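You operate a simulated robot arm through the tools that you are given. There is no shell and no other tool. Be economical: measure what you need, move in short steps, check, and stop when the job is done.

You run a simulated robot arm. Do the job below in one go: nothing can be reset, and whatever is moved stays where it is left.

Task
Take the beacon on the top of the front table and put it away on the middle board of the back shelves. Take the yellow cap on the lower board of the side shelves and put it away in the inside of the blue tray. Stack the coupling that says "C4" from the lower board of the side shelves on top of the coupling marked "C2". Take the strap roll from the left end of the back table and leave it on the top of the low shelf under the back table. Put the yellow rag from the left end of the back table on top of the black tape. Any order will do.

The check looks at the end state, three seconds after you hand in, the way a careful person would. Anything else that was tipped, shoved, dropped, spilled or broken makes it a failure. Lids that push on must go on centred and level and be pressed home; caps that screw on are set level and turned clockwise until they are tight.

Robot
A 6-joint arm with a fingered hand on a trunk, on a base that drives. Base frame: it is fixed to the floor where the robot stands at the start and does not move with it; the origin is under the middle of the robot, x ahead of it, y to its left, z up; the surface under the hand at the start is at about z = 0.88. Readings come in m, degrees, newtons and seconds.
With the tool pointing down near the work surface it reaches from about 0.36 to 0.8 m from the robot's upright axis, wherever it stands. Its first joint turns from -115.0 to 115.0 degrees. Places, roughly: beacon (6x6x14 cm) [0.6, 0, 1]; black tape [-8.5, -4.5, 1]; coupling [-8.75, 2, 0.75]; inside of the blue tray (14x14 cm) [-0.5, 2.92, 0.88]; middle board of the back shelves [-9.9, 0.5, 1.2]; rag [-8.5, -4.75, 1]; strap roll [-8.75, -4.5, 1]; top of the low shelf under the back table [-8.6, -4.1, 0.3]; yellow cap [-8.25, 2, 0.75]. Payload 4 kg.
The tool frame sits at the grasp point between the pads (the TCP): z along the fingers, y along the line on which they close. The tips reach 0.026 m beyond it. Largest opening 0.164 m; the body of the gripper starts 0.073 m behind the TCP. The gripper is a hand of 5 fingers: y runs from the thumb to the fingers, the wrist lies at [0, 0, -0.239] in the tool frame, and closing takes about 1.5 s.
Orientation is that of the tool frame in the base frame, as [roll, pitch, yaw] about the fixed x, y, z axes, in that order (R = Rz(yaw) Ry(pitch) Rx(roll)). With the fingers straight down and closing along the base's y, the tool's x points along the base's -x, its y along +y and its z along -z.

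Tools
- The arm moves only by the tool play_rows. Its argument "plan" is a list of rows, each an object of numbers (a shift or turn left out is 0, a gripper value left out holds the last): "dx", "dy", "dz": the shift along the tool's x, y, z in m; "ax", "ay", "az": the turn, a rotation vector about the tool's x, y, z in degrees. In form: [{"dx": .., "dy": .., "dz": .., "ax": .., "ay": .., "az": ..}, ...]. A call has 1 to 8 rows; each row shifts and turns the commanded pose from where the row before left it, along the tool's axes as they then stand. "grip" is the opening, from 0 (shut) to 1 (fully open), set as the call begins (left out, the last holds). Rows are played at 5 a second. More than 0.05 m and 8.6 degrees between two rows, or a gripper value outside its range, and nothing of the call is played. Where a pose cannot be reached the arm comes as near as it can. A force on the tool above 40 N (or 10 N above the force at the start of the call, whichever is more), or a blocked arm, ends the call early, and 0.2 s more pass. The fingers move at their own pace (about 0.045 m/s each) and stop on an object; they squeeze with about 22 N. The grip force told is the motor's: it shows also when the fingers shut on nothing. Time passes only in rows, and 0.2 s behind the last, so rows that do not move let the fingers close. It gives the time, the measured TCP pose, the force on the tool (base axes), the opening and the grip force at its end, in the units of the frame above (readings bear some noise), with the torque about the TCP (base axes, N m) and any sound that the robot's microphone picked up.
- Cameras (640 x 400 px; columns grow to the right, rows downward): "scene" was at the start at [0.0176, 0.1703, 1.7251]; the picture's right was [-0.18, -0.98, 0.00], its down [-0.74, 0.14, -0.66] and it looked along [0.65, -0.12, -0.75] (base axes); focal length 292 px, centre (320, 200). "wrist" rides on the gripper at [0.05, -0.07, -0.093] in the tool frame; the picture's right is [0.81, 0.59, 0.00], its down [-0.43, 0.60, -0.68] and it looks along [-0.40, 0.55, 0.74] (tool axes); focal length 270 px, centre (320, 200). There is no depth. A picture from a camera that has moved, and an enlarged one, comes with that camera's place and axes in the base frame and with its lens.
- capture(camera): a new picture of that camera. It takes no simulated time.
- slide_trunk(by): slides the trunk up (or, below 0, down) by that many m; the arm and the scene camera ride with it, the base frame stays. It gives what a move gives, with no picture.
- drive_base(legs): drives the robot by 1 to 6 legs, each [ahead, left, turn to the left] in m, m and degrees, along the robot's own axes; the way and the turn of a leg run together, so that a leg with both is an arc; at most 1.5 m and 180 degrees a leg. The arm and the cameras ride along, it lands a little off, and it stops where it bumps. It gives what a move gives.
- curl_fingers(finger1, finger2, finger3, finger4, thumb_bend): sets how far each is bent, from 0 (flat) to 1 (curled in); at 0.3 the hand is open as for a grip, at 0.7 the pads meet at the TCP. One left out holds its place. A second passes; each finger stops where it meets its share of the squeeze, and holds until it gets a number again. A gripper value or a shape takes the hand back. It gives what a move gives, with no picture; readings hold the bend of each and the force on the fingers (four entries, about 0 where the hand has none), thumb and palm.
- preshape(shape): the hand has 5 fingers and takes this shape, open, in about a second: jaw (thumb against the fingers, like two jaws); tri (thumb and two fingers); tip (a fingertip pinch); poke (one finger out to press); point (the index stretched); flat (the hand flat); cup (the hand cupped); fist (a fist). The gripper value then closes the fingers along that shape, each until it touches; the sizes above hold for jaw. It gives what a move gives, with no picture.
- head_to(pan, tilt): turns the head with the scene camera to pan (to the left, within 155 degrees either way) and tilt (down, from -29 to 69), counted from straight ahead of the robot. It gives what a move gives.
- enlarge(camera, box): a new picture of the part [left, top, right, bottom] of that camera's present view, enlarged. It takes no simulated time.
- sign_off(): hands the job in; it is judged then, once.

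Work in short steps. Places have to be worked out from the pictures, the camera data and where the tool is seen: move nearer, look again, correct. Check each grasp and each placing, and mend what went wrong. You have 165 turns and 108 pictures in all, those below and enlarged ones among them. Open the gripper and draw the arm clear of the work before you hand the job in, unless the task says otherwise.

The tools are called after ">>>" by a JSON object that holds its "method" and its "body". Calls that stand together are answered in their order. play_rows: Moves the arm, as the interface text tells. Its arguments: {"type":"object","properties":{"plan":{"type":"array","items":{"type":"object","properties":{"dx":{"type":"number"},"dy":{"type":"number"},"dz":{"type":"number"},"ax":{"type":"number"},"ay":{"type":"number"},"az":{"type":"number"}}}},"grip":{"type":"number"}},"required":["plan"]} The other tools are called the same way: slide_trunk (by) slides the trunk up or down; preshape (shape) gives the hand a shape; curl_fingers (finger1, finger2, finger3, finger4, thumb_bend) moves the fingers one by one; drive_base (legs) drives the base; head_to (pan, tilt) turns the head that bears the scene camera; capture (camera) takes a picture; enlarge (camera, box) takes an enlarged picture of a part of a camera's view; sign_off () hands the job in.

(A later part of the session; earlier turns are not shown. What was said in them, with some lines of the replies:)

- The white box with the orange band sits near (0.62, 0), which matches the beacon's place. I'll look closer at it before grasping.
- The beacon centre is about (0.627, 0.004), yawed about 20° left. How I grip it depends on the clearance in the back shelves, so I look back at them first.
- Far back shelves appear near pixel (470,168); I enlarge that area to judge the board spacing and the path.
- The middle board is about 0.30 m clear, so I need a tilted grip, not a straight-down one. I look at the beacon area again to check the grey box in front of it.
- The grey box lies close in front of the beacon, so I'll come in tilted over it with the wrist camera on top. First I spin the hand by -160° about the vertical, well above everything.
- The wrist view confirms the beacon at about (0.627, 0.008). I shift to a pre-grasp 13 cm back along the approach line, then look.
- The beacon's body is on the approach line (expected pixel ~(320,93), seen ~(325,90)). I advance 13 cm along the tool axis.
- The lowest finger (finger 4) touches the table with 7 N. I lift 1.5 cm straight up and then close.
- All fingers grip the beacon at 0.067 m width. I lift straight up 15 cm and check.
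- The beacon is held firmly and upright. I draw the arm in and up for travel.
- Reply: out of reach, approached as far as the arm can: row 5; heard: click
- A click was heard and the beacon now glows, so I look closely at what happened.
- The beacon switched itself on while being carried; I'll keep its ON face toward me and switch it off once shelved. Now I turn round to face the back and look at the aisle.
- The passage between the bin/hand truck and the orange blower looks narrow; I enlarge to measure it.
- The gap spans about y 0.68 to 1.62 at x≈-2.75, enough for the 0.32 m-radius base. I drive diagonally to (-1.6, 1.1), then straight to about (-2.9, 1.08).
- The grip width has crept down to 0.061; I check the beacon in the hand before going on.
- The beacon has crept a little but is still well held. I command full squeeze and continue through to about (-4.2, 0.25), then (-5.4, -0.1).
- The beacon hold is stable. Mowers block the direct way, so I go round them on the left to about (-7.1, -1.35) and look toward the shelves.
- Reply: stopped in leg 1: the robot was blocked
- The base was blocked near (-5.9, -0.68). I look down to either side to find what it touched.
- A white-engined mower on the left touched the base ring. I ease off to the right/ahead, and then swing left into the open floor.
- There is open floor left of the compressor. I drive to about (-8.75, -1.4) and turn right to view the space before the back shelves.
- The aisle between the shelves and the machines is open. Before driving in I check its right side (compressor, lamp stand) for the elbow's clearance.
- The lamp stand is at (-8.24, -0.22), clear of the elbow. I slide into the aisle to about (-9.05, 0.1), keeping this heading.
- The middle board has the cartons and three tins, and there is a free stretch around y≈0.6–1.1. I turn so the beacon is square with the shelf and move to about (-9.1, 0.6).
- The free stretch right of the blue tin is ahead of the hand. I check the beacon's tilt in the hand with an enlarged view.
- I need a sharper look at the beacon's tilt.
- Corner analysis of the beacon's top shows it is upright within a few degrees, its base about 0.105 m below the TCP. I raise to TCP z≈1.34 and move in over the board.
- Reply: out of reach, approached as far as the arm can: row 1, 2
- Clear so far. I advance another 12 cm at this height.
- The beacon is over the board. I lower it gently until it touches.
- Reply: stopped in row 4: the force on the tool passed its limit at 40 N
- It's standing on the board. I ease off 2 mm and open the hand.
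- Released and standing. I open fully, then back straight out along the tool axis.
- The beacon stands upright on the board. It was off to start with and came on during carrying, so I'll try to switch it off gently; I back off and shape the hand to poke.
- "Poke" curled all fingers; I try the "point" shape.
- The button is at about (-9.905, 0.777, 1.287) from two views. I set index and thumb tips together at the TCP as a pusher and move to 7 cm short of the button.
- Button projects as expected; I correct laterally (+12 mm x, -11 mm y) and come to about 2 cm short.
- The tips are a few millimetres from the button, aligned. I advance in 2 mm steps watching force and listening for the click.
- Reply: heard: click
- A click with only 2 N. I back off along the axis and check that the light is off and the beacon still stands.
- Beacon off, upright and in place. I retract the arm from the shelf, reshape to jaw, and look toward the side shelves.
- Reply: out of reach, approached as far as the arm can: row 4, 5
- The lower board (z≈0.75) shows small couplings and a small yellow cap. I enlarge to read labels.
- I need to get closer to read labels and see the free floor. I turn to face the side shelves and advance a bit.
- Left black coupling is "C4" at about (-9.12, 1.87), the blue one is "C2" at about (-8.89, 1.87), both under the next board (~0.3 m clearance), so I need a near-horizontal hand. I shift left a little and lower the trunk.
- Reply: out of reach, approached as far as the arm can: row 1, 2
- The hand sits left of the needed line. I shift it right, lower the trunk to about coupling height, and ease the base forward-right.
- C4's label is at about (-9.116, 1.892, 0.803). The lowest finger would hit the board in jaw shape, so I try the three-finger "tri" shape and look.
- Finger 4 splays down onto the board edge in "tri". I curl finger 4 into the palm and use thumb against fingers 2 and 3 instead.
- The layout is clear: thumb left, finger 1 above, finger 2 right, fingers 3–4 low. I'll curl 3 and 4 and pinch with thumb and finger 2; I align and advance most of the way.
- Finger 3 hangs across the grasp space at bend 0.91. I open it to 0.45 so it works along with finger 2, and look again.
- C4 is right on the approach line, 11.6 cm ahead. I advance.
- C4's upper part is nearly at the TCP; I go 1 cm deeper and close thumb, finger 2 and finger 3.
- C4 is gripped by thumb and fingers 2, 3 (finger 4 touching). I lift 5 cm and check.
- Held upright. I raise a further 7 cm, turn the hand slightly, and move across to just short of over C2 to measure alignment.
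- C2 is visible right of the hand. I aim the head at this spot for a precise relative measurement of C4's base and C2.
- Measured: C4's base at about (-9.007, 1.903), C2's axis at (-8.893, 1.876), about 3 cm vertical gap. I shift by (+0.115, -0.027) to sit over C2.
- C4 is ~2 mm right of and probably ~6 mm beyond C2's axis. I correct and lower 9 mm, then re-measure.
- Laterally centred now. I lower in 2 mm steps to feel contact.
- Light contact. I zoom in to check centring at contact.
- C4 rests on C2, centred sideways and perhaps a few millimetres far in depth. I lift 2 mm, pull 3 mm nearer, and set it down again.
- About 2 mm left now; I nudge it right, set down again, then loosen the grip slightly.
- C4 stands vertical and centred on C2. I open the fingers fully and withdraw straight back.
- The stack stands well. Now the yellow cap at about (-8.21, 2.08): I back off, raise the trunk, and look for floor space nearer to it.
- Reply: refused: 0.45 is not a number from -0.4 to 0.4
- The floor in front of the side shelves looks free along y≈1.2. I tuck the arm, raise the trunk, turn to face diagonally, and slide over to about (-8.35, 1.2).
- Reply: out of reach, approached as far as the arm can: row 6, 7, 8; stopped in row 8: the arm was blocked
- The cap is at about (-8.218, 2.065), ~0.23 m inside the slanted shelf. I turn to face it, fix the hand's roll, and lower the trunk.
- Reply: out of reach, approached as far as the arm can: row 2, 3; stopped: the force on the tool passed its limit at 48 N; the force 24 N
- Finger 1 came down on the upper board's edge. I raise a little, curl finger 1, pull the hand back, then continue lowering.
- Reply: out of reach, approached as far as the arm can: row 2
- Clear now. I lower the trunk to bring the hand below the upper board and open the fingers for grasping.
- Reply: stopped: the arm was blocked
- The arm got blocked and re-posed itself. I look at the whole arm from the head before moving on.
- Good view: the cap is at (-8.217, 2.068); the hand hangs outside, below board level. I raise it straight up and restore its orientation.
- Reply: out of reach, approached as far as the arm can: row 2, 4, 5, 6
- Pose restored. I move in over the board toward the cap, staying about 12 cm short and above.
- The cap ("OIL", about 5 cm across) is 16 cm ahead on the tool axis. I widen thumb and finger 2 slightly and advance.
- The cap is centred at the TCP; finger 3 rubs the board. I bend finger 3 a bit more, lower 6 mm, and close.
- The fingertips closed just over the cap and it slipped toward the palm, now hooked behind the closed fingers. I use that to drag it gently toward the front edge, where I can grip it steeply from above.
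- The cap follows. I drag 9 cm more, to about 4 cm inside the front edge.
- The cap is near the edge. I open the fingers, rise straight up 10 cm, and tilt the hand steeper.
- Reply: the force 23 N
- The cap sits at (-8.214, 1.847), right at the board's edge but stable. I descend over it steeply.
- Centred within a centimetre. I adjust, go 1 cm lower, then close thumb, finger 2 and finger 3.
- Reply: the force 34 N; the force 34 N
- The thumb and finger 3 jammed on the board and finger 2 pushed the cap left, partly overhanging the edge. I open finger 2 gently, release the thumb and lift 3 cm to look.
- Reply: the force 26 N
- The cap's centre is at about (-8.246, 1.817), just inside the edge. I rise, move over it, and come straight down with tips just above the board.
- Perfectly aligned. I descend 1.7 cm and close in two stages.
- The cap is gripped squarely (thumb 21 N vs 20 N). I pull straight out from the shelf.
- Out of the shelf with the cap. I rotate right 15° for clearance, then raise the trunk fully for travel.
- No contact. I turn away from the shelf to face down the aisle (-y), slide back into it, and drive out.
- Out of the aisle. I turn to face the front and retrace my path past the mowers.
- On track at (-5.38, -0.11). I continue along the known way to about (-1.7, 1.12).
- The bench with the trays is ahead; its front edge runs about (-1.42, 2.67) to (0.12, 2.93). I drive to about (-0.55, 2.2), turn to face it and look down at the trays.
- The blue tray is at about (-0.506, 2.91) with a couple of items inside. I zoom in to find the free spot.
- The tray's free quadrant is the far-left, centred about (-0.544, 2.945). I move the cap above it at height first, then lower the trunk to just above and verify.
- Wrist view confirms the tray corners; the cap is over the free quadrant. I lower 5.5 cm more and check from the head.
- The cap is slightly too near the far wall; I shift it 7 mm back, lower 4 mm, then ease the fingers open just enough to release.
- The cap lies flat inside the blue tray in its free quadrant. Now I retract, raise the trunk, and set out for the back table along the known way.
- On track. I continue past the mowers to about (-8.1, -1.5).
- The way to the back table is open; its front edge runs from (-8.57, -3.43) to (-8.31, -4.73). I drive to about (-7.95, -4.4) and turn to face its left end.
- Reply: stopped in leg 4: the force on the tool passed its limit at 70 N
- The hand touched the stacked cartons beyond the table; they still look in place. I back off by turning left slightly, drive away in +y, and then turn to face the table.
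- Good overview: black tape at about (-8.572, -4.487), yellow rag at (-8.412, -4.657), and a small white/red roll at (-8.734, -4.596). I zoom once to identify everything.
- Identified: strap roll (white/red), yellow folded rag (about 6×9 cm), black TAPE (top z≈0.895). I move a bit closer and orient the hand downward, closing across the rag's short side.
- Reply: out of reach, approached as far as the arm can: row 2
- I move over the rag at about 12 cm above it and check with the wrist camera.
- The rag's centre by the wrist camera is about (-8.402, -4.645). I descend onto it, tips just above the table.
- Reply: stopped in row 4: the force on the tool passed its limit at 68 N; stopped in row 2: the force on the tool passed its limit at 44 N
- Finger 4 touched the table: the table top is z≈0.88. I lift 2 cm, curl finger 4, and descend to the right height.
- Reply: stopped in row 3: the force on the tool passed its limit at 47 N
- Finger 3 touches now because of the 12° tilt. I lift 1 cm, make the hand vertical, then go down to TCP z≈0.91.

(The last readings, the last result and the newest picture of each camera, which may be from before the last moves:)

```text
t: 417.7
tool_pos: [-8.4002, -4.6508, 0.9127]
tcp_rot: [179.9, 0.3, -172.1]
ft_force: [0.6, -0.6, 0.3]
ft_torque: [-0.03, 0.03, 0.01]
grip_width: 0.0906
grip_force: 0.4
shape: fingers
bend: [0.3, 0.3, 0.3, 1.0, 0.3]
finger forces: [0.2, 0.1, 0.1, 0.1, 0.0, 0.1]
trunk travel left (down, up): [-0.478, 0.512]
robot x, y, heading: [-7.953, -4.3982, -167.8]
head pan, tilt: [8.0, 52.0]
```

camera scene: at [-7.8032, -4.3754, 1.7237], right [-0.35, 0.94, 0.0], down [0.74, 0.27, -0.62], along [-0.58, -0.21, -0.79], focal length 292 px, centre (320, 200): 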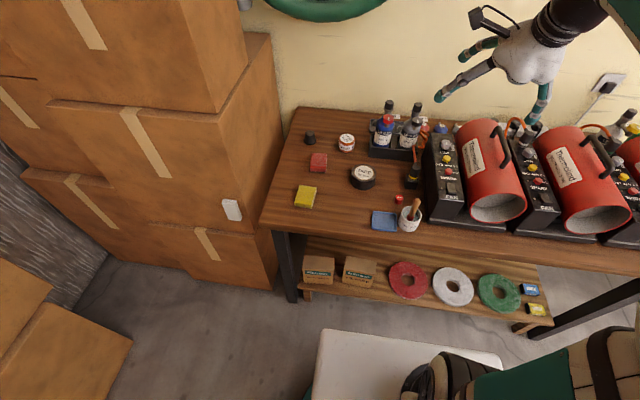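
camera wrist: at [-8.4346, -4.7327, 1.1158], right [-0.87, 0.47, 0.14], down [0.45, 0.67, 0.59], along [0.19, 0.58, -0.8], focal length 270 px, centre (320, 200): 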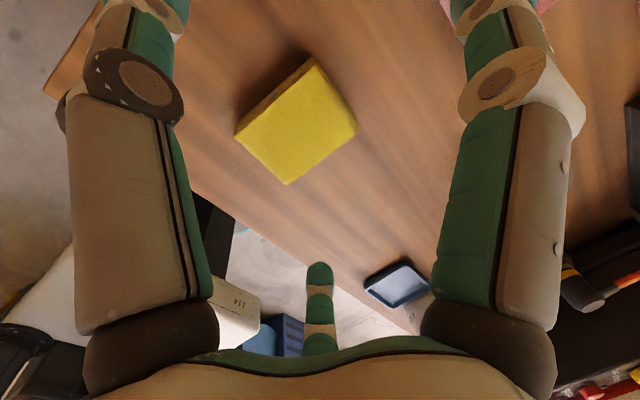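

Free of contact, vertical, and centred. I close thumb, fingers 2 and 3 in two stages and lift.

>>> {"method": "curl_fingers", "body": {"finger2": 0.5, "finger3": 0.5, "thumb_bend": 0.5}}

>>> {"method": "curl_fingers", "body": {"finger2": 0.85, "finger3": 0.85, "thumb_bend": 0.85}}

>>> {"method": "play_rows", "body": {"plan": [{"dz": -0.01}, {"dz": -0.02}, {"dz": -0.03}, {"dz": -0.03}, {}]}}

>>> {"method": "capture", "body": {"camera": "wrist"}}

```text
t: 418.7
tool_pos: [-8.4002, -4.6511, 0.9159]
tcp_rot: [179.9, 0.0, -172.0]
ft_force: [-2.5, -0.3, 23.8]
ft_torque: [0.3, 0.13, -0.12]
grip_width: 0.0745
grip_force: 12.7
shape: fingers
bend: [0.3, 0.48, 0.48, 1.0, 0.49]
finger forces: [0.4, 8.6, 7.9, 0.0, 7.7, 0.0]
trunk travel left (down, up): [-0.478, 0.512]
robot x, y, heading: [-7.9521, -4.3988, -168.1]
head pan, tilt: [8.0, 52.0]
```

```text
t: 419.7
tool_pos: [-8.401, -4.6507, 0.9135]
tcp_rot: [179.8, 0.3, -172.0]
ft_force: [-1.0, 0.8, 0.5]
ft_torque: [0.05, -0.01, 0.01]
grip_width: 0.0799
grip_force: 2.9
shape: fingers
bend: [0.28, 0.5, 0.78, 1.0, 0.8]
finger forces: [1.5, 4.5, 0.0, 0.1, 0.0, 0.0]
trunk travel left (down, up): [-0.478, 0.512]
robot x, y, heading: [-7.9517, -4.3987, -167.8]
head pan, tilt: [8.0, 52.0]
```

```text
t: 420.9
tool_pos: [-8.4015, -4.6502, 1.0028]
tcp_rot: [179.9, 0.2, -172.0]
ft_force: [0.3, 0.9, 0.2]
ft_torque: [0.02, -0.01, 0.01]
grip_width: 0.0786
grip_force: 0.1
shape: fingers
bend: [0.3, 0.8, 0.82, 1.0, 0.81]
finger forces: [0.1, 0.0, 0.0, 0.0, 0.0, 0.1]
trunk travel left (down, up): [-0.478, 0.512]
robot x, y, heading: [-7.9541, -4.4014, -168.0]
head pan, tilt: [8.0, 52.0]
```

```text
5 pictures are left
camera wrist: at [-8.4388, -4.7255, 1.0975], right [-0.88, 0.47, 0.0], down [0.34, 0.65, 0.68], along [0.32, 0.6, -0.73], focal length 270 px, centre (320, 200)
```

wrist: 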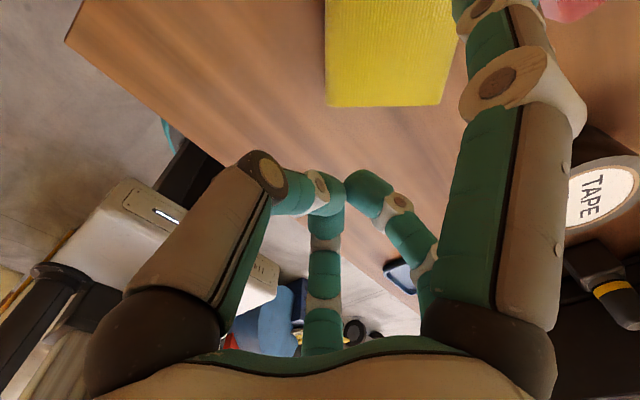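

The rag slipped out forward and turned; it now lies at about (-8.456, -4.657) with its short side along (0.45, 0.89). I reshape to full jaw, turn the hand to match, and recentre above it.

>>> {"method": "preshape", "body": {"shape": "jaw"}}

>>> {"method": "play_rows", "body": {"plan": [{"az": 8.5}, {"az": 8.5}, {"az": 8.5}, {"az": 8.5}, {"dx": 0.0228, "dy": -0.0155}, {"dx": 0.0228, "dy": -0.0155}, {}], "grip": 1}}

>>> {"method": "capture", "body": {"camera": "wrist"}}

```text
t: 421.8
tool_pos: [-8.4014, -4.65, 1.0028]
tcp_rot: [180.0, 0.3, -172.1]
ft_force: [0.0, -0.1, -0.1]
ft_torque: [-0.05, -0.01, 0.0]
grip_width: 0.164
grip_force: 0.1
shape: jaw
bend: [0.3, 0.3, 0.3, 0.3, 0.3]
finger forces: [0.1, 0.1, 0.0, 0.1, 0.0, 0.0]
trunk travel left (down, up): [-0.478, 0.512]
robot x, y, heading: [-7.9517, -4.3965, -167.8]
head pan, tilt: [8.0, 52.0]
```

```text
t: 423.4
tool_pos: [-8.4561, -4.6574, 1.0049]
tcp_rot: [179.7, 0.1, 154.0]
ft_force: [-0.5, -0.4, 0.2]
ft_torque: [0.0, 0.01, 0.01]
grip_width: 0.1638
grip_force: 0.0
shape: jaw
bend: [0.3, 0.3, 0.3, 0.3, 0.3]
finger forces: [0.0, 0.0, 0.0, 0.0, 0.0, 0.1]
trunk travel left (down, up): [-0.478, 0.512]
robot x, y, heading: [-7.954, -4.3944, -167.8]
head pan, tilt: [8.0, 52.0]
```

```text
4 pictures are left
camera wrist: at [-8.5291, -4.6987, 1.099], right [-0.47, 0.88, 0.0], down [0.65, 0.34, 0.68], along [0.6, 0.32, -0.73], focal length 270 px, centre (320, 200)
```

wrist: 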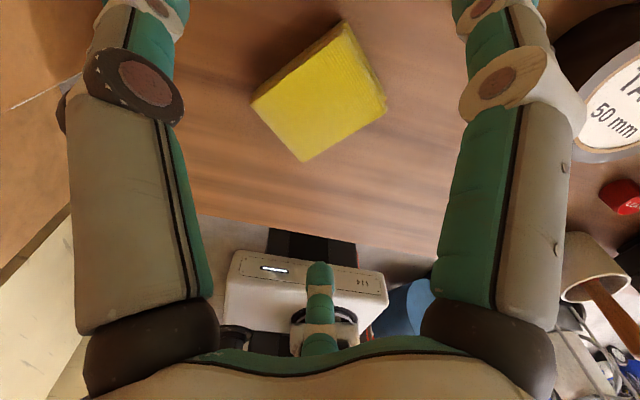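

Well aligned (within 6 mm). I descend to TCP z≈0.912 and close the jaw on the rag.

>>> {"method": "play_rows", "body": {"plan": [{"dx": 0.0014, "dy": -0.005, "dz": 0.03}, {"dz": 0.03}, {"dz": 0.02}, {"dz": 0.012}, {}]}}

>>> {"method": "play_rows", "body": {"plan": [{}, {}, {}, {}, {}, {}, {}, {}], "grip": 0.15}}

```text
t: 424.3
tool_pos: [-8.4576, -4.6632, 0.9318]
tcp_rot: [-179.3, -0.7, 154.2]
ft_force: [9.9, 0.5, 24.8]
ft_torque: [0.32, 2.35, -0.15]
grip_width: 0.164
grip_force: 0.1
shape: jaw
bend: [0.25, 0.3, 0.3, 0.3, 0.3]
finger forces: [25.4, 0.0, 0.0, 0.1, 0.1, 0.0]
trunk travel left (down, up): [-0.478, 0.512]
robot x, y, heading: [-7.9493, -4.3969, -167.5]
head pan, tilt: [8.0, 52.0]
stopped in row 4: the force on the tool passed its limit at 47 N (the readings are from after the stop); the commanded pose is now the measured one
```

```text
t: 426.1
tool_pos: [-8.4608, -4.6631, 0.9288]
tcp_rot: [-179.3, -0.6, 154.1]
ft_force: [-10.8, 3.7, 33.7]
ft_torque: [0.45, 3.59, -0.2]
grip_width: 0.0723
grip_force: 21.7
shape: jaw
bend: [0.12, 0.45, 0.46, 0.46, 0.7]
finger forces: [33.6, 14.6, 17.0, 14.2, 24.8, 0.0]
trunk travel left (down, up): [-0.478, 0.512]
robot x, y, heading: [-7.9524, -4.3998, -167.7]
head pan, tilt: [8.0, 52.0]
```

Fingers 2–4 and the thumb hold the rag (24.8 N), while finger 1 rests on something beside it. I lift straight up gently and read the forces.

>>> {"method": "play_rows", "body": {"plan": [{"dz": -0.01}, {"dz": -0.02}, {"dz": -0.03}, {"dz": -0.03}, {}]}}

```text
t: 427.3
tool_pos: [-8.4582, -4.6644, 1.0154]
tcp_rot: [-179.6, -0.3, 154.2]
ft_force: [0.2, -0.7, 0.5]
ft_torque: [-0.05, -0.04, 0.0]
grip_width: 0.0691
grip_force: 21.7
shape: jaw
bend: [0.31, 0.45, 0.46, 0.45, 0.7]
finger forces: [15.5, 14.1, 17.7, 18.2, 23.9, 0.0]
trunk travel left (down, up): [-0.478, 0.512]
robot x, y, heading: [-7.956, -4.4005, -167.7]
head pan, tilt: [8.0, 52.0]
```

The rag is held by all fingers. I move it over the tape and check the alignment with the wrist camera.

>>> {"method": "play_rows", "body": {"plan": [{"dx": 0.0358, "dy": 0.0246}, {"dx": 0.0358, "dy": 0.0246}, {"dx": 0.0358, "dy": 0.0246}, {"dx": 0.0358, "dy": 0.0246}, {"dx": 0.0358, "dy": 0.0246}, {}]}}

>>> {"method": "capture", "body": {"camera": "wrist"}}

```text
t: 428.7
tool_pos: [-8.5645, -4.4731, 1.0131]
tcp_rot: [-179.5, -0.6, 154.2]
ft_force: [-0.5, 0.4, 0.0]
ft_torque: [0.01, -0.05, 0.02]
grip_width: 0.0692
grip_force: 22.3
shape: jaw
bend: [0.31, 0.45, 0.46, 0.45, 0.7]
finger forces: [15.5, 14.1, 17.4, 17.9, 23.9, 0.0]
out of reach, approached as far as the arm can: row 5
trunk travel left (down, up): [-0.478, 0.512]
robot x, y, heading: [-7.9525, -4.4011, -167.7]
head pan, tilt: [8.0, 52.0]
```

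```text
3 pictures are left
camera wrist: at [-8.6359, -4.5132, 1.1093], right [-0.47, 0.88, 0.0], down [0.66, 0.35, 0.67], along [0.59, 0.32, -0.74], focal length 270 px, centre (320, 200)
```

wrist: 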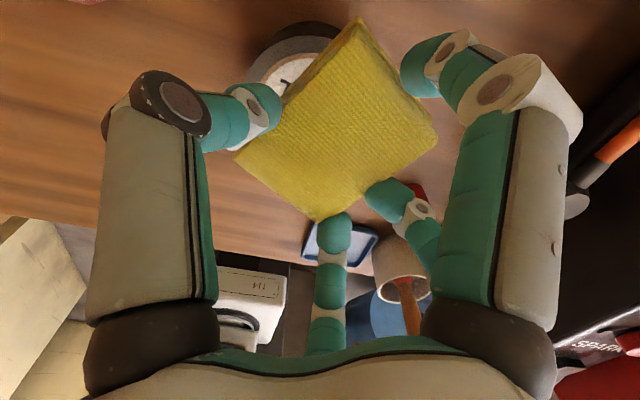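

The tape's centre is about (-8.572, -4.484) and the rag's is about (-8.58, -4.474). I shift 1 cm and lower toward contact.

>>> {"method": "play_rows", "body": {"plan": [{"dx": -0.0116, "dy": -0.0055}, {"dz": 0.02}, {"dz": 0.015}, {}]}}

>>> {"method": "play_rows", "body": {"plan": [{"dz": 0.004}, {"dz": 0.004}, {}]}}

```text
t: 429.7
tool_pos: [-8.5538, -4.4816, 0.9774]
tcp_rot: [-179.6, -0.4, 154.1]
ft_force: [1.7, 0.3, 7.0]
ft_torque: [-0.19, 0.35, 0.08]
grip_width: 0.0692
grip_force: 22.1
shape: jaw
bend: [0.31, 0.45, 0.46, 0.45, 0.7]
finger forces: [14.8, 14.3, 17.7, 18.2, 24.5, 0.0]
trunk travel left (down, up): [-0.478, 0.512]
robot x, y, heading: [-7.9498, -4.3976, -167.9]
head pan, tilt: [8.0, 52.0]
```

```text
t: 430.6
tool_pos: [-8.5551, -4.4831, 0.9743]
tcp_rot: [-179.4, -0.9, 154.1]
ft_force: [3.6, 0.1, 19.1]
ft_torque: [-0.32, 0.53, 0.11]
grip_width: 0.0695
grip_force: 22.2
shape: jaw
bend: [0.31, 0.45, 0.45, 0.45, 0.7]
finger forces: [15.4, 17.4, 18.3, 18.8, 27.8, 0.1]
trunk travel left (down, up): [-0.478, 0.512]
robot x, y, heading: [-7.9521, -4.3963, -167.8]
head pan, tilt: [8.0, 52.0]
stopped in row 3: the force on the tool passed its limit at 41 N (the readings are from after the stop); the commanded pose is now the measured one
```

Contact: the rag rests on the tape. I nudge it 8 mm toward the best estimate of the tape's centre, set it down, and open.

>>> {"method": "play_rows", "body": {"plan": [{"dz": -0.006}, {"dx": -0.0072, "dy": 0.0035}, {}, {"dz": 0.003}, {}]}}

>>> {"method": "play_rows", "body": {"plan": [{}, {}, {}, {}, {}, {}, {}, {}], "grip": 1}}

>>> {"method": "play_rows", "body": {"plan": [{"dz": -0.01}, {"dz": -0.03}, {"dz": -0.04}, {"dz": -0.04}, {}]}}

>>> {"method": "enlarge", "body": {"camera": "scene", "box": [240, 100, 440, 320]}}

```text
t: 431.8
tool_pos: [-8.5486, -4.4826, 0.9749]
tcp_rot: [-179.3, -0.6, 154.1]
ft_force: [0.4, 1.7, 11.0]
ft_torque: [-0.2, 0.54, -0.06]
grip_width: 0.0695
grip_force: 22.1
shape: jaw
bend: [0.32, 0.45, 0.46, 0.45, 0.7]
finger forces: [14.9, 16.3, 16.9, 18.0, 25.6, 0.0]
trunk travel left (down, up): [-0.478, 0.512]
robot x, y, heading: [-7.9519, -4.3988, -167.8]
head pan, tilt: [8.0, 52.0]
```

```text
t: 433.6
tool_pos: [-8.548, -4.4837, 0.9735]
tcp_rot: [-179.5, -0.6, 154.1]
ft_force: [-0.3, 0.2, -0.4]
ft_torque: [-0.02, 0.0, 0.03]
grip_width: 0.164
grip_force: 0.1
shape: jaw
bend: [0.3, 0.3, 0.3, 0.3, 0.3]
finger forces: [0.0, 0.0, 0.1, 0.0, 0.0, 0.0]
trunk travel left (down, up): [-0.478, 0.512]
robot x, y, heading: [-7.9508, -4.3966, -167.7]
head pan, tilt: [8.0, 52.0]
```

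```text
t: 434.8
tool_pos: [-8.5332, -4.4818, 1.0315]
tcp_rot: [-179.1, -1.1, 154.1]
ft_force: [0.1, -0.1, 0.5]
ft_torque: [0.02, 0.02, -0.01]
grip_width: 0.1639
grip_force: 0.1
shape: jaw
bend: [0.3, 0.3, 0.3, 0.3, 0.3]
finger forces: [0.0, 0.1, 0.1, 0.1, 0.0, 0.0]
out of reach, approached as far as the arm can: row 3, 4
trunk travel left (down, up): [-0.478, 0.512]
robot x, y, heading: [-7.9543, -4.4008, -167.6]
head pan, tilt: [8.0, 52.0]
```

```text
1.82 times, centred on (340, 210) of scene
camera zoom: at [-7.924, -4.5933, 1.4237], right [-0.35, 0.94, 0.0], down [0.74, 0.27, -0.62], along [-0.58, -0.21, -0.79], focal length 531 px, centre (284, 182)
```

zoom: 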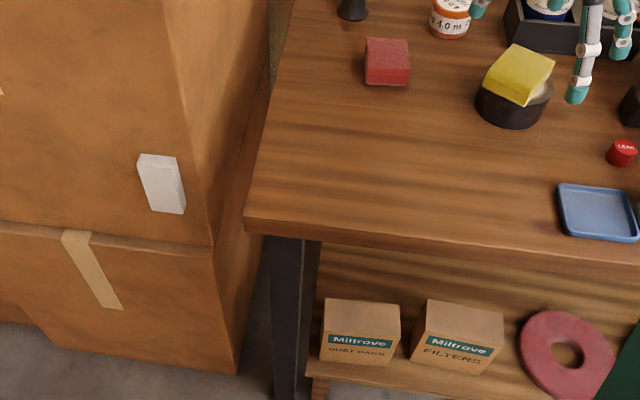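

The rag sits on the tape. Now the strap roll, which I place at about (-8.730, -4.593) (diameter ~7 cm): I raise, turn the hand to point radially with a steep tilt, and pre-curl finger 4.

>>> {"method": "slide_trunk", "body": {"by": 0.12}}

>>> {"method": "play_rows", "body": {"plan": [{"az": -8}, {"az": -8}, {"az": -8}, {"az": -8}, {"az": -8}, {"ay": 7.7}, {"ay": 7.7}, {"ay": 7.7}]}}

>>> {"method": "curl_fingers", "body": {"finger1": 0.25, "finger2": 0.3, "finger3": 0.3, "finger4": 1, "thumb_bend": 0.3}}

```text
t: 436.2
tool_pos: [-8.5338, -4.483, 1.1507]
tcp_rot: [-179.1, -1.2, 154.1]
ft_force: [0.7, 0.4, 0.8]
ft_torque: [0.0, 0.02, 0.01]
grip_width: 0.1636
grip_force: 0.1
shape: jaw
bend: [0.3, 0.3, 0.3, 0.3, 0.3]
finger forces: [0.0, 0.0, 0.0, 0.0, 0.0, 0.1]
trunk travel left (down, up): [-0.598, 0.392]
robot x, y, heading: [-7.9525, -4.4022, -167.8]
head pan, tilt: [8.0, 52.0]
```

```text
t: 438.1
tool_pos: [-8.5341, -4.4824, 1.1519]
tcp_rot: [179.9, -24.6, -165.9]
ft_force: [0.6, -0.1, -0.4]
ft_torque: [-0.04, -0.01, -0.02]
grip_width: 0.164
grip_force: 0.1
shape: jaw
bend: [0.3, 0.3, 0.3, 0.3, 0.3]
finger forces: [0.0, 0.1, 0.0, 0.0, 0.2, 0.1]
trunk travel left (down, up): [-0.598, 0.392]
robot x, y, heading: [-7.9501, -4.3976, -167.8]
head pan, tilt: [8.0, 52.0]
```

```text
t: 439.1
tool_pos: [-8.5333, -4.4828, 1.1512]
tcp_rot: [179.9, -24.5, -165.9]
ft_force: [0.3, -1.0, -0.7]
ft_torque: [-0.01, -0.02, 0.06]
grip_width: 0.0945
grip_force: 0.1
shape: fingers
bend: [0.25, 0.3, 0.3, 1.0, 0.3]
finger forces: [0.0, 0.1, 0.0, 0.0, 0.1, 0.1]
trunk travel left (down, up): [-0.598, 0.392]
robot x, y, heading: [-7.9512, -4.3967, -167.6]
head pan, tilt: [8.0, 52.0]
```

I move over the roll and descend step by step, watching the forces.

>>> {"method": "play_rows", "body": {"plan": [{"dx": 0.0372, "dy": -0.0117, "dz": 0.0169}, {"dx": 0.0372, "dy": -0.0117, "dz": 0.0169}, {"dx": 0.0372, "dy": -0.0117, "dz": 0.0169}, {"dx": 0.0372, "dy": -0.0117, "dz": 0.0169}, {"dx": 0.0372, "dy": -0.0117, "dz": 0.0169}, {}]}}

>>> {"method": "play_rows", "body": {"plan": [{"dx": -0.0167, "dz": 0.0367}, {"dx": -0.0167, "dz": 0.0367}, {"dx": -0.0167, "dz": 0.0367}, {}]}}

```text
t: 440.4
tool_pos: [-8.7149, -4.5868, 1.152]
tcp_rot: [179.8, -24.4, -166.0]
ft_force: [0.5, 0.0, -0.3]
ft_torque: [0.01, -0.01, 0.02]
grip_width: 0.0945
grip_force: 0.1
shape: fingers
bend: [0.25, 0.3, 0.3, 1.0, 0.3]
finger forces: [0.0, 0.1, 0.0, 0.0, 0.1, 0.1]
trunk travel left (down, up): [-0.598, 0.392]
robot x, y, heading: [-7.9507, -4.4005, -167.5]
head pan, tilt: [8.0, 52.0]
```

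```text
t: 441.4
tool_pos: [-8.716, -4.5863, 1.0302]
tcp_rot: [180.0, -24.6, -166.0]
ft_force: [0.0, -0.1, -0.3]
ft_torque: [0.01, -0.01, -0.01]
grip_width: 0.0949
grip_force: 0.1
shape: fingers
bend: [0.25, 0.3, 0.3, 1.0, 0.3]
finger forces: [0.0, 0.1, 0.1, 0.0, 0.0, 0.0]
trunk travel left (down, up): [-0.598, 0.392]
robot x, y, heading: [-7.9532, -4.3979, -167.7]
head pan, tilt: [8.0, 52.0]
```

One wrist picture here is worth it before committing to the descent.

>>> {"method": "capture", "body": {"camera": "wrist"}}

```text
1 pictures are left
camera wrist: at [-8.7029, -4.6564, 1.1371], right [-0.86, 0.39, 0.34], down [0.51, 0.74, 0.44], along [-0.08, 0.55, -0.83], focal length 270 px, centre (320, 200)
```

wrist: 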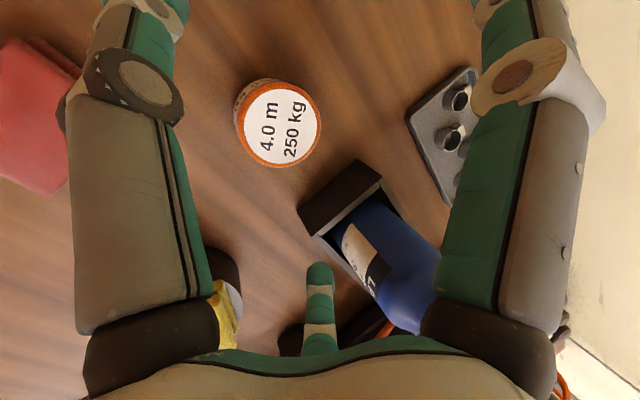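

The roll (Ø≈6 cm) is at about (-8.725, -4.597), with the gas-bottle tray 7 cm to its right. I narrow the right-hand fingers slightly and descend to TCP z≈0.917.

>>> {"method": "curl_fingers", "body": {"finger2": 0.38, "finger3": 0.38, "thumb_bend": 0.34}}

>>> {"method": "play_rows", "body": {"plan": [{"dx": -0.0155, "dy": -0.0082, "dz": 0.0343}, {"dx": -0.0155, "dz": 0.0343}, {"dx": -0.0078, "dz": 0.0171}, {"dx": -0.0078, "dz": 0.0171}, {}]}}

```text
t: 442.4
tool_pos: [-8.7155, -4.5876, 1.0293]
tcp_rot: [179.9, -24.5, -165.8]
ft_force: [-0.5, 0.7, -0.5]
ft_torque: [0.01, -0.01, 0.0]
grip_width: 0.0904
grip_force: 0.0
shape: fingers
bend: [0.25, 0.38, 0.38, 1.0, 0.34]
finger forces: [0.0, 0.0, 0.1, 0.1, 0.1, 0.0]
trunk travel left (down, up): [-0.598, 0.392]
robot x, y, heading: [-7.9517, -4.3988, -167.7]
head pan, tilt: [8.0, 52.0]
```

```text
t: 443.6
tool_pos: [-8.7182, -4.6003, 0.928]
tcp_rot: [-180.0, -25.6, -165.6]
ft_force: [5.9, -1.5, 20.7]
ft_torque: [1.42, -0.64, -0.44]
grip_width: 0.091
grip_force: 10.9
shape: fingers
bend: [0.25, 0.38, 0.36, 1.0, 0.34]
finger forces: [0.1, 0.0, 21.1, 0.0, 0.1, 0.1]
trunk travel left (down, up): [-0.598, 0.392]
robot x, y, heading: [-7.9522, -4.3973, -167.9]
head pan, tilt: [8.0, 52.0]
stopped in row 5: the force on the tool passed its limit at 43 N (the readings are from after the stop); the commanded pose is now the measured one
```

Finger 3 touches the table because of the tilt. I lift a little, reduce the tilt by 12°, recentre, and go back down.

>>> {"method": "play_rows", "body": {"plan": [{"dx": 0.0062, "dz": -0.0137}, {"ay": -6.5}, {"ay": -6.5}, {"dx": 0.0058, "dy": 0.005, "dz": 0.0013}, {}, {"dx": -0.003, "dz": 0.013}, {"dx": -0.0018, "dz": 0.008}, {}]}}

```text
t: 445.4
tool_pos: [-8.7248, -4.5961, 0.9197]
tcp_rot: [180.0, -12.4, -165.9]
ft_force: [1.1, -2.7, 18.2]
ft_torque: [1.25, -0.51, -0.1]
grip_width: 0.0908
grip_force: 9.0
shape: fingers
bend: [0.25, 0.38, 0.37, 1.0, 0.34]
finger forces: [0.1, 0.0, 18.3, 0.1, 0.0, 0.0]
trunk travel left (down, up): [-0.598, 0.392]
robot x, y, heading: [-7.9514, -4.3964, -167.5]
head pan, tilt: [8.0, 52.0]
```

Good height (0.92). I ease up 3 mm and close thumb, fingers 2 and 3 in stages.

>>> {"method": "play_rows", "body": {"plan": [{"dx": -0.004, "dz": -0.004}, {}]}}

>>> {"method": "curl_fingers", "body": {"finger2": 0.5, "finger3": 0.5, "thumb_bend": 0.5}}

>>> {"method": "curl_fingers", "body": {"finger2": 0.85, "finger3": 0.85, "thumb_bend": 0.85}}

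```text
t: 446.1
tool_pos: [-8.7214, -4.5956, 0.92]
tcp_rot: [179.9, -12.1, -165.8]
ft_force: [-1.4, -1.1, 6.8]
ft_torque: [0.47, -0.1, 0.14]
grip_width: 0.0908
grip_force: 3.1
shape: fingers
bend: [0.25, 0.38, 0.39, 1.0, 0.34]
finger forces: [0.1, 0.0, 7.0, 0.1, 0.1, 0.1]
trunk travel left (down, up): [-0.598, 0.392]
robot x, y, heading: [-7.9552, -4.3952, -167.7]
head pan, tilt: [8.0, 52.0]
```

```text
t: 447.1
tool_pos: [-8.7207, -4.5936, 0.9228]
tcp_rot: [179.9, -12.2, -165.8]
ft_force: [1.5, 5.0, 12.3]
ft_torque: [0.84, -0.28, -0.04]
grip_width: 0.0792
grip_force: 6.1
shape: fingers
bend: [0.25, 0.5, 0.45, 1.0, 0.5]
finger forces: [0.0, 0.0, 11.9, 0.0, 0.0, 0.0]
trunk travel left (down, up): [-0.598, 0.392]
robot x, y, heading: [-7.9518, -4.3995, -167.8]
head pan, tilt: [8.0, 52.0]
```

```text
t: 448.1
tool_pos: [-8.7202, -4.5936, 0.9205]
tcp_rot: [179.8, -12.2, -165.8]
ft_force: [2.6, -3.2, 5.8]
ft_torque: [0.15, 0.03, 0.0]
grip_width: 0.077
grip_force: 19.4
shape: fingers
bend: [0.25, 0.53, 0.52, 1.0, 0.58]
finger forces: [0.1, 8.8, 8.9, 0.0, 19.7, 0.0]
trunk travel left (down, up): [-0.598, 0.392]
robot x, y, heading: [-7.9507, -4.3977, -167.7]
head pan, tilt: [8.0, 52.0]
```

A balanced grip (19.7 N vs 17.7 N). I lift 12 cm and check the readings.

>>> {"method": "play_rows", "body": {"plan": [{"dx": 0.0021, "dz": -0.0098}, {"dx": 0.0063, "dz": -0.0293}, {"dx": 0.0084, "dz": -0.0391}, {"dx": 0.0084, "dz": -0.0391}, {}]}}

```text
t: 449.2
tool_pos: [-8.7199, -4.5947, 1.0415]
tcp_rot: [179.8, -12.0, -165.6]
ft_force: [-0.1, 0.2, -2.4]
ft_torque: [-0.04, -0.01, 0.01]
grip_width: 0.077
grip_force: 17.4
shape: fingers
bend: [0.25, 0.53, 0.52, 1.0, 0.59]
finger forces: [0.1, 9.6, 8.0, 0.0, 17.0, 0.0]
trunk travel left (down, up): [-0.598, 0.392]
robot x, y, heading: [-7.952, -4.4002, -167.7]
head pan, tilt: [8.0, 52.0]
```

The roll is held (2.4 N weight). I raise slightly, draw the arm in, back the base away from the table, and square up in front of the low shelf.

>>> {"method": "slide_trunk", "body": {"by": 0.1}}

>>> {"method": "play_rows", "body": {"plan": [{"dx": -0.0408, "dy": 0.0017, "dz": -0.0087}, {"dx": -0.0408, "dy": 0.0017, "dz": -0.0087}, {"dx": -0.0408, "dy": 0.0017, "dz": -0.0087}, {"dx": -0.0408, "dy": 0.0017, "dz": -0.0087}, {"dx": -0.0408, "dy": 0.0017, "dz": -0.0087}, {}]}}

>>> {"method": "drive_base", "body": {"legs": [[-0.283, -0.123, 0], [0, 0, -12]]}}

```text
t: 450.6
tool_pos: [-8.7196, -4.594, 1.1406]
tcp_rot: [179.9, -12.0, -165.6]
ft_force: [0.1, -0.8, -0.6]
ft_torque: [0.01, -0.03, 0.0]
grip_width: 0.0769
grip_force: 17.3
shape: fingers
bend: [0.25, 0.53, 0.52, 1.0, 0.59]
finger forces: [0.1, 9.6, 8.0, 0.0, 17.1, 0.1]
trunk travel left (down, up): [-0.698, 0.292]
robot x, y, heading: [-7.95, -4.3972, -167.9]
head pan, tilt: [8.0, 52.0]
```

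```text
t: 452.0
tool_pos: [-8.5198, -4.5332, 1.143]
tcp_rot: [180.0, -12.0, -165.7]
ft_force: [-0.3, 0.0, -2.2]
ft_torque: [0.01, -0.04, 0.01]
grip_width: 0.077
grip_force: 17.5
shape: fingers
bend: [0.25, 0.53, 0.52, 1.0, 0.59]
finger forces: [0.1, 9.6, 7.9, 0.1, 16.9, 0.0]
trunk travel left (down, up): [-0.698, 0.292]
robot x, y, heading: [-7.9513, -4.4026, -167.8]
head pan, tilt: [8.0, 52.0]
```

```text
t: 454.8
tool_pos: [-8.2857, -4.2318, 1.143]
tcp_rot: [179.9, -12.1, -177.8]
ft_force: [0.5, 1.1, -1.2]
ft_torque: [-0.02, -0.01, -0.03]
grip_width: 0.0765
grip_force: 17.1
shape: fingers
bend: [0.25, 0.53, 0.52, 1.0, 0.59]
finger forces: [0.1, 9.6, 7.9, 0.0, 17.0, 0.0]
trunk travel left (down, up): [-0.698, 0.292]
robot x, y, heading: [-7.7012, -4.2204, -179.8]
head pan, tilt: [8.0, 52.0]
```

I back 7 cm more for clearance and lower the trunk fully, then aim the head at the low shelf and use the last picture.

>>> {"method": "drive_base", "body": {"legs": [[-0.07, 0, 0]]}}

>>> {"method": "slide_trunk", "body": {"by": -0.39}}

>>> {"method": "slide_trunk", "body": {"by": -0.29}}

>>> {"method": "head_to", "body": {"pan": 0, "tilt": 33}}

```text
t: 455.8
tool_pos: [-8.2137, -4.2308, 1.1432]
tcp_rot: [179.9, -12.2, -177.7]
ft_force: [1.5, -0.1, -0.4]
ft_torque: [-0.02, 0.02, -0.03]
grip_width: 0.0769
grip_force: 17.5
shape: fingers
bend: [0.25, 0.53, 0.52, 1.0, 0.59]
finger forces: [0.0, 9.6, 8.0, 0.1, 17.0, 0.1]
trunk travel left (down, up): [-0.698, 0.292]
robot x, y, heading: [-7.629, -4.219, -179.9]
head pan, tilt: [8.0, 52.0]
```

```text
t: 459.6
tool_pos: [-8.2151, -4.2309, 0.7519]
tcp_rot: [180.0, -12.1, -177.8]
ft_force: [0.7, 0.2, -2.1]
ft_torque: [-0.01, 0.0, 0.01]
grip_width: 0.0772
grip_force: 17.3
shape: fingers
bend: [0.25, 0.53, 0.52, 1.0, 0.59]
finger forces: [0.0, 9.5, 7.9, 0.0, 17.0, 0.0]
trunk travel left (down, up): [-0.308, 0.682]
robot x, y, heading: [-7.6307, -4.2155, -179.6]
head pan, tilt: [8.0, 52.0]
```

```text
t: 462.5
tool_pos: [-8.2146, -4.2317, 0.4625]
tcp_rot: [179.8, -12.1, -177.8]
ft_force: [-0.2, -0.3, -1.7]
ft_torque: [-0.02, -0.02, -0.01]
grip_width: 0.0771
grip_force: 16.6
shape: fingers
bend: [0.25, 0.53, 0.52, 1.0, 0.59]
finger forces: [0.1, 9.6, 7.7, 0.1, 17.0, 0.0]
trunk travel left (down, up): [-0.018, 0.972]
robot x, y, heading: [-7.6318, -4.2175, -179.6]
head pan, tilt: [8.0, 52.0]
```

```text
t: 463.3
tool_pos: [-8.2151, -4.2326, 0.4625]
tcp_rot: [179.8, -12.1, -177.8]
ft_force: [0.2, 0.1, -2.5]
ft_torque: [0.01, -0.01, 0.0]
grip_width: 0.077
grip_force: 17.5
shape: fingers
bend: [0.25, 0.53, 0.52, 1.0, 0.59]
finger forces: [0.0, 9.6, 8.0, 0.1, 17.0, 0.1]
trunk travel left (down, up): [-0.018, 0.972]
robot x, y, heading: [-7.6295, -4.2191, -179.9]
head pan, tilt: [0.0, 33.0]
```

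>>> {"method": "capture", "body": {"camera": "scene"}}

```text
0 pictures are left
camera scene: at [-7.6591, -4.4044, 0.9911], right [0.0, 1.0, 0.0], down [0.55, 0.0, -0.84], along [-0.84, 0.0, -0.55], focal length 292 px, centre (320, 200)
```

scene: 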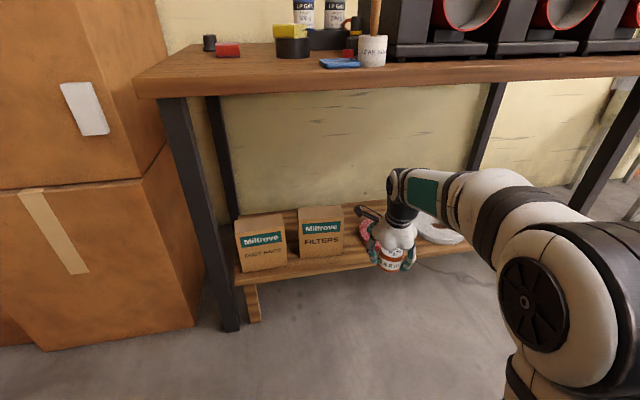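

The pictures are used up, but this view is clear: I choose a free spot behind/between the "FILTERS" box and the red disc at about (-8.62, -4.285). I drive forward 25 cm with the roll at z≈0.42, under the table top and over the disc.

>>> {"method": "drive_base", "body": {"legs": [[0.13, 0, 0], [0.12, 0, 0]]}}

```text
t: 465.5
tool_pos: [-8.4726, -4.2361, 0.4622]
tcp_rot: [179.9, -12.2, -177.5]
ft_force: [-0.1, 0.6, -1.8]
ft_torque: [0.01, -0.03, 0.01]
grip_width: 0.0768
grip_force: 17.2
shape: fingers
bend: [0.25, 0.53, 0.52, 1.0, 0.59]
finger forces: [0.1, 9.6, 7.9, 0.1, 16.9, 0.0]
trunk travel left (down, up): [-0.018, 0.972]
robot x, y, heading: [-7.8882, -4.2212, -179.5]
head pan, tilt: [0.0, 33.0]
```

I extend the arm 14 cm inward, then shift 5 cm left, monitoring forces.

>>> {"method": "play_rows", "body": {"plan": [{"dx": 0.0349, "dy": 0.0016, "dz": 0.0076}, {"dx": 0.0349, "dy": 0.0016, "dz": 0.0076}, {"dx": 0.0349, "dy": 0.0016, "dz": 0.0076}, {"dx": 0.0349, "dy": 0.0016, "dz": 0.0076}, {}]}}

>>> {"method": "play_rows", "body": {"plan": [{"dx": 0.001, "dy": -0.0245}, {"dx": 0.001, "dy": -0.0245}, {}]}}

```text
t: 466.7
tool_pos: [-8.6155, -4.2363, 0.4633]
tcp_rot: [180.0, -12.0, -177.3]
ft_force: [0.2, 0.8, -2.1]
ft_torque: [-0.02, 0.01, 0.0]
grip_width: 0.0766
grip_force: 17.0
shape: fingers
bend: [0.25, 0.53, 0.52, 1.0, 0.59]
finger forces: [0.0, 9.5, 7.8, 0.0, 16.9, 0.1]
trunk travel left (down, up): [-0.018, 0.972]
robot x, y, heading: [-7.8875, -4.2152, -179.7]
head pan, tilt: [0.0, 33.0]
```

```text
t: 467.5
tool_pos: [-8.6133, -4.2858, 0.4631]
tcp_rot: [179.9, -12.1, -177.4]
ft_force: [-0.9, 0.4, -2.0]
ft_torque: [0.0, -0.01, -0.04]
grip_width: 0.0771
grip_force: 17.6
shape: fingers
bend: [0.25, 0.53, 0.52, 1.0, 0.59]
finger forces: [0.0, 9.5, 8.0, 0.0, 16.9, 0.0]
trunk travel left (down, up): [-0.018, 0.972]
robot x, y, heading: [-7.8873, -4.2196, -179.6]
head pan, tilt: [0.0, 33.0]
```

Clear so far. I lower toward the shelf, slowing near the expected contact (TCP z≈0.34).

>>> {"method": "play_rows", "body": {"plan": [{"dx": -0.0063, "dz": 0.0293}, {"dx": -0.0063, "dz": 0.0293}, {"dx": -0.0042, "dz": 0.0195}, {"dx": -0.0042, "dz": 0.0195}, {}]}}

>>> {"method": "play_rows", "body": {"plan": [{"dx": -0.0011, "dz": 0.0049}, {"dx": -0.0011, "dz": 0.0049}, {}]}}

```text
t: 468.7
tool_pos: [-8.6133, -4.284, 0.3653]
tcp_rot: [179.9, -12.1, -177.5]
ft_force: [0.8, 0.5, -0.8]
ft_torque: [-0.01, -0.01, 0.01]
grip_width: 0.0769
grip_force: 17.1
shape: fingers
bend: [0.25, 0.53, 0.52, 1.0, 0.59]
finger forces: [0.0, 9.6, 7.9, 0.0, 16.8, 0.0]
trunk travel left (down, up): [-0.018, 0.972]
robot x, y, heading: [-7.8886, -4.22, -179.4]
head pan, tilt: [0.0, 33.0]
```

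```text
t: 469.5
tool_pos: [-8.6136, -4.2829, 0.3522]
tcp_rot: [179.9, -12.2, -177.5]
ft_force: [-0.2, 0.2, -2.4]
ft_torque: [-0.04, -0.05, -0.05]
grip_width: 0.0773
grip_force: 17.2
shape: fingers
bend: [0.25, 0.53, 0.52, 1.0, 0.59]
finger forces: [0.1, 9.6, 7.9, 0.0, 16.9, 0.0]
trunk travel left (down, up): [-0.018, 0.972]
robot x, y, heading: [-7.8907, -4.2222, -179.7]
head pan, tilt: [0.0, 33.0]
```

>>> {"method": "play_rows", "body": {"plan": [{"dx": -0.0008, "dz": 0.0039}, {"dx": -0.0008, "dz": 0.0039}, {}]}}

>>> {"method": "play_rows", "body": {"plan": [{"dx": -0.0006, "dz": 0.0029}, {"dx": -0.0006, "dz": 0.0029}, {}]}}

```text
t: 470.3
tool_pos: [-8.6155, -4.2841, 0.3458]
tcp_rot: [179.9, -12.1, -177.6]
ft_force: [0.3, 0.0, -2.0]
ft_torque: [-0.04, 0.0, 0.02]
grip_width: 0.0769
grip_force: 16.8
shape: fingers
bend: [0.25, 0.53, 0.52, 1.0, 0.59]
finger forces: [0.1, 9.6, 7.8, 0.1, 16.8, 0.0]
trunk travel left (down, up): [-0.018, 0.972]
robot x, y, heading: [-7.8907, -4.2175, -179.2]
head pan, tilt: [0.0, 33.0]
```

```text
t: 471.1
tool_pos: [-8.6152, -4.2846, 0.3397]
tcp_rot: [179.9, -12.0, -177.5]
ft_force: [-0.1, -0.6, -0.5]
ft_torque: [-0.03, -0.04, 0.03]
grip_width: 0.0771
grip_force: 16.8
shape: fingers
bend: [0.25, 0.53, 0.52, 1.0, 0.59]
finger forces: [0.1, 9.5, 7.8, 0.0, 16.8, 0.0]
trunk travel left (down, up): [-0.018, 0.972]
robot x, y, heading: [-7.8854, -4.2215, -179.3]
head pan, tilt: [0.0, 33.0]
```

The weight reading begins to fade; I go on in 2–3 mm steps until contact is definite.

>>> {"method": "play_rows", "body": {"plan": [{"dx": -0.0006, "dz": 0.0029}, {}, {}]}}

>>> {"method": "play_rows", "body": {"plan": [{"dx": -0.0006, "dz": 0.0029}, {}, {}]}}

```text
t: 471.9
tool_pos: [-8.6135, -4.2852, 0.3367]
tcp_rot: [179.9, -12.1, -177.4]
ft_force: [-0.2, -0.7, -1.7]
ft_torque: [-0.03, -0.02, 0.02]
grip_width: 0.0768
grip_force: 16.9
shape: fingers
bend: [0.25, 0.53, 0.52, 1.0, 0.59]
finger forces: [0.0, 9.7, 7.8, 0.1, 16.8, 0.0]
trunk travel left (down, up): [-0.018, 0.972]
robot x, y, heading: [-7.8878, -4.2206, -179.8]
head pan, tilt: [0.0, 33.0]
```

```text
t: 472.7
tool_pos: [-8.6137, -4.2842, 0.3333]
tcp_rot: [179.9, -12.2, -177.6]
ft_force: [-0.2, 0.3, -1.6]
ft_torque: [-0.03, -0.02, -0.01]
grip_width: 0.0769
grip_force: 16.8
shape: fingers
bend: [0.25, 0.53, 0.52, 1.0, 0.59]
finger forces: [0.0, 9.5, 7.8, 0.0, 16.7, 0.1]
trunk travel left (down, up): [-0.018, 0.972]
robot x, y, heading: [-7.8873, -4.2218, -179.2]
head pan, tilt: [0.0, 33.0]
```

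No contact yet; the shelf is a bit lower than 0.30. I continue.

>>> {"method": "play_rows", "body": {"plan": [{"dx": -0.0008, "dz": 0.0039}, {"dx": -0.0008, "dz": 0.0039}, {}]}}

>>> {"method": "play_rows", "body": {"plan": [{"dx": -0.0008, "dz": 0.0039}, {"dx": -0.0008, "dz": 0.0039}, {}]}}

```text
t: 473.5
tool_pos: [-8.615, -4.2847, 0.3253]
tcp_rot: [179.9, -12.1, -177.5]
ft_force: [0.5, -0.8, -2.6]
ft_torque: [-0.04, 0.0, 0.0]
grip_width: 0.0769
grip_force: 17.3
shape: fingers
bend: [0.25, 0.53, 0.52, 1.0, 0.59]
finger forces: [0.1, 9.6, 7.7, 0.1, 16.8, 0.0]
trunk travel left (down, up): [-0.018, 0.972]
robot x, y, heading: [-7.8882, -4.2177, -179.0]
head pan, tilt: [0.0, 33.0]
```

```text
t: 474.3
tool_pos: [-8.6157, -4.2855, 0.3172]
tcp_rot: [180.0, -12.1, -177.5]
ft_force: [0.1, 0.4, -3.0]
ft_torque: [-0.03, 0.01, 0.02]
grip_width: 0.077
grip_force: 16.9
shape: fingers
bend: [0.25, 0.53, 0.52, 1.0, 0.59]
finger forces: [0.0, 9.6, 7.8, 0.0, 16.8, 0.0]
trunk travel left (down, up): [-0.018, 0.972]
robot x, y, heading: [-7.8911, -4.2206, -179.4]
head pan, tilt: [0.0, 33.0]
```

>>> {"method": "play_rows", "body": {"plan": [{"dx": -0.0008, "dz": 0.0039}, {"dx": -0.0008, "dz": 0.0039}, {}]}}

>>> {"method": "play_rows", "body": {"plan": [{"dx": -0.0008, "dz": 0.0039}, {"dx": -0.0008, "dz": 0.0039}, {}]}}

```text
t: 475.1
tool_pos: [-8.6154, -4.2851, 0.3084]
tcp_rot: [179.9, -12.2, -177.5]
ft_force: [0.1, -0.5, -1.8]
ft_torque: [-0.02, 0.0, 0.0]
grip_width: 0.0769
grip_force: 17.1
shape: fingers
bend: [0.25, 0.53, 0.52, 1.0, 0.59]
finger forces: [0.0, 9.6, 7.7, 0.1, 16.8, 0.1]
trunk travel left (down, up): [-0.018, 0.972]
robot x, y, heading: [-7.8855, -4.2216, -179.4]
head pan, tilt: [0.0, 33.0]
```

```text
t: 475.9
tool_pos: [-8.6143, -4.2852, 0.3011]
tcp_rot: [180.0, -12.2, -177.5]
ft_force: [-0.1, -1.0, 4.2]
ft_torque: [0.15, 0.04, 0.03]
grip_width: 0.0768
grip_force: 17.5
shape: fingers
bend: [0.25, 0.53, 0.52, 1.0, 0.59]
finger forces: [0.0, 9.2, 8.0, 0.1, 18.0, 0.0]
trunk travel left (down, up): [-0.018, 0.972]
robot x, y, heading: [-7.8923, -4.2193, -179.5]
head pan, tilt: [0.0, 33.0]
```

Contact at TCP z≈0.301: the roll rests on the shelf (z≈0.26). I open the fingers only slightly, so as not to disturb neighbours, and check the forces.

>>> {"method": "curl_fingers", "body": {"finger2": 0.47, "finger3": 0.47, "thumb_bend": 0.5}}

>>> {"method": "play_rows", "body": {"plan": [{"dx": 0.0011, "dz": -0.0049}, {"dx": 0.0021, "dz": -0.0098}, {"dx": 0.0042, "dz": -0.0195}, {"dx": 0.0063, "dz": -0.0293}, {"dx": 0.0084, "dz": -0.0391}, {"dx": 0.0063, "dz": -0.0293}, {}]}}

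```text
t: 476.9
tool_pos: [-8.6147, -4.2849, 0.3003]
tcp_rot: [179.9, -12.1, -177.6]
ft_force: [-1.5, -1.3, 6.5]
ft_torque: [0.2, -0.11, 0.05]
grip_width: 0.079
grip_force: 3.1
shape: fingers
bend: [0.25, 0.47, 0.49, 1.0, 0.5]
finger forces: [0.1, 0.0, 6.8, 0.0, 0.1, 0.0]
trunk travel left (down, up): [-0.018, 0.972]
robot x, y, heading: [-7.8893, -4.2197, -179.4]
head pan, tilt: [0.0, 33.0]
```

```text
t: 478.5
tool_pos: [-8.6156, -4.2869, 0.4369]
tcp_rot: [179.8, -12.1, -177.4]
ft_force: [0.1, 1.2, -0.2]
ft_torque: [0.03, 0.01, 0.0]
grip_width: 0.0789
grip_force: 0.1
shape: fingers
bend: [0.25, 0.47, 0.47, 1.0, 0.5]
finger forces: [0.1, 0.0, 0.1, 0.0, 0.0, 0.0]
trunk travel left (down, up): [-0.018, 0.972]
robot x, y, heading: [-7.8898, -4.218, -179.3]
head pan, tilt: [0.0, 33.0]
```

The fingers came away empty (no weight). I withdraw the same way: up, right, out, and back the base off.

>>> {"method": "play_rows", "body": {"plan": [{"dx": 0.0055, "dz": -0.0254}, {"dy": 0.025}, {"dy": 0.025}, {"dx": -0.0349, "dy": -0.0016, "dz": -0.0076}, {"dx": -0.0349, "dy": -0.0016, "dz": -0.0076}, {"dx": -0.0349, "dy": -0.0016, "dz": -0.0076}, {"dx": -0.0349, "dy": -0.0016, "dz": -0.0076}, {}]}}

>>> {"method": "drive_base", "body": {"legs": [[-0.13, 0, 0], [-0.13, 0, 0]]}}

>>> {"method": "preshape", "body": {"shape": "jaw"}}

>>> {"method": "slide_trunk", "body": {"by": 0.4}}

```text
t: 480.3
tool_pos: [-8.4729, -4.2332, 0.4602]
tcp_rot: [179.9, -12.0, -177.5]
ft_force: [0.2, -0.7, 0.9]
ft_torque: [-0.02, 0.0, 0.0]
grip_width: 0.0793
grip_force: 0.0
shape: fingers
bend: [0.25, 0.47, 0.47, 1.0, 0.5]
finger forces: [0.0, 0.1, 0.0, 0.0, 0.1, 0.0]
trunk travel left (down, up): [-0.018, 0.972]
robot x, y, heading: [-7.884, -4.2165, -179.2]
head pan, tilt: [0.0, 33.0]
```

```text
t: 482.4
tool_pos: [-8.2137, -4.2345, 0.4618]
tcp_rot: [179.9, -12.0, -177.1]
ft_force: [1.0, -0.5, -0.5]
ft_torque: [0.0, 0.0, 0.0]
grip_width: 0.0793
grip_force: 0.1
shape: fingers
bend: [0.25, 0.47, 0.47, 1.0, 0.5]
finger forces: [0.1, 0.0, 0.1, 0.1, 0.0, 0.0]
trunk travel left (down, up): [-0.018, 0.972]
robot x, y, heading: [-7.6314, -4.2158, -179.2]
head pan, tilt: [0.0, 33.0]
```

```text
t: 483.3
tool_pos: [-8.2146, -4.2332, 0.4605]
tcp_rot: [179.9, -12.2, -177.1]
ft_force: [0.8, 0.1, 0.7]
ft_torque: [-0.04, 0.02, 0.01]
grip_width: 0.1641
grip_force: 0.0
shape: jaw
bend: [0.3, 0.3, 0.3, 0.3, 0.3]
finger forces: [0.1, 0.0, 0.0, 0.1, 0.0, 0.0]
trunk travel left (down, up): [-0.018, 0.972]
robot x, y, heading: [-7.6272, -4.2217, -179.2]
head pan, tilt: [0.0, 33.0]
```

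```text
t: 487.2
tool_pos: [-8.214, -4.233, 0.8609]
tcp_rot: [179.9, -12.1, -177.1]
ft_force: [-0.5, 0.8, 0.6]
ft_torque: [0.03, -0.02, 0.01]
grip_width: 0.1641
grip_force: 0.1
shape: jaw
bend: [0.3, 0.3, 0.3, 0.3, 0.3]
finger forces: [0.1, 0.0, 0.1, 0.1, 0.0, 0.1]
trunk travel left (down, up): [-0.418, 0.572]
robot x, y, heading: [-7.6328, -4.2174, -179.0]
head pan, tilt: [0.0, 33.0]
```

All five placements are made, the hand is open and the arm is clear of the table, so I hand in.

>>> {"method": "sign_off", "body": {}}

```text
The job is handed in.
```

All five jobs are done and handed in, but I placed the strap roll by force readings alone because the pictures had run out.

- **Beacon:** It stands on the middle board of the back shelves. It switched itself on while I carried it, so I pressed its button and it is off again.
- **Yellow cap:** It lies flat inside the blue tray, in the free corner. I dragged it to the front of its shelf before I could grip it.
- **Couplings:** C4 stands upright and centred on C2.
- **Yellow rag:** It rests on top of the black tape, slightly off centre. My first grip slipped and pushed it a few centimetres along the table before I picked it up.
- **Strap roll:** It is on the top of the low shelf, between the "FILTERS" box and the red disc. I felt it touch down and the fingers came away empty.

Three contacts along the way could matter:
- The base bumped a mower in the aisle.
- The hand pressed against the cartons stacked beside the back table.
- One finger pressed down on something beside the rag, most likely the red one.

The cartons and the red rag looked undisturbed in later pictures. I did not check the mower again.
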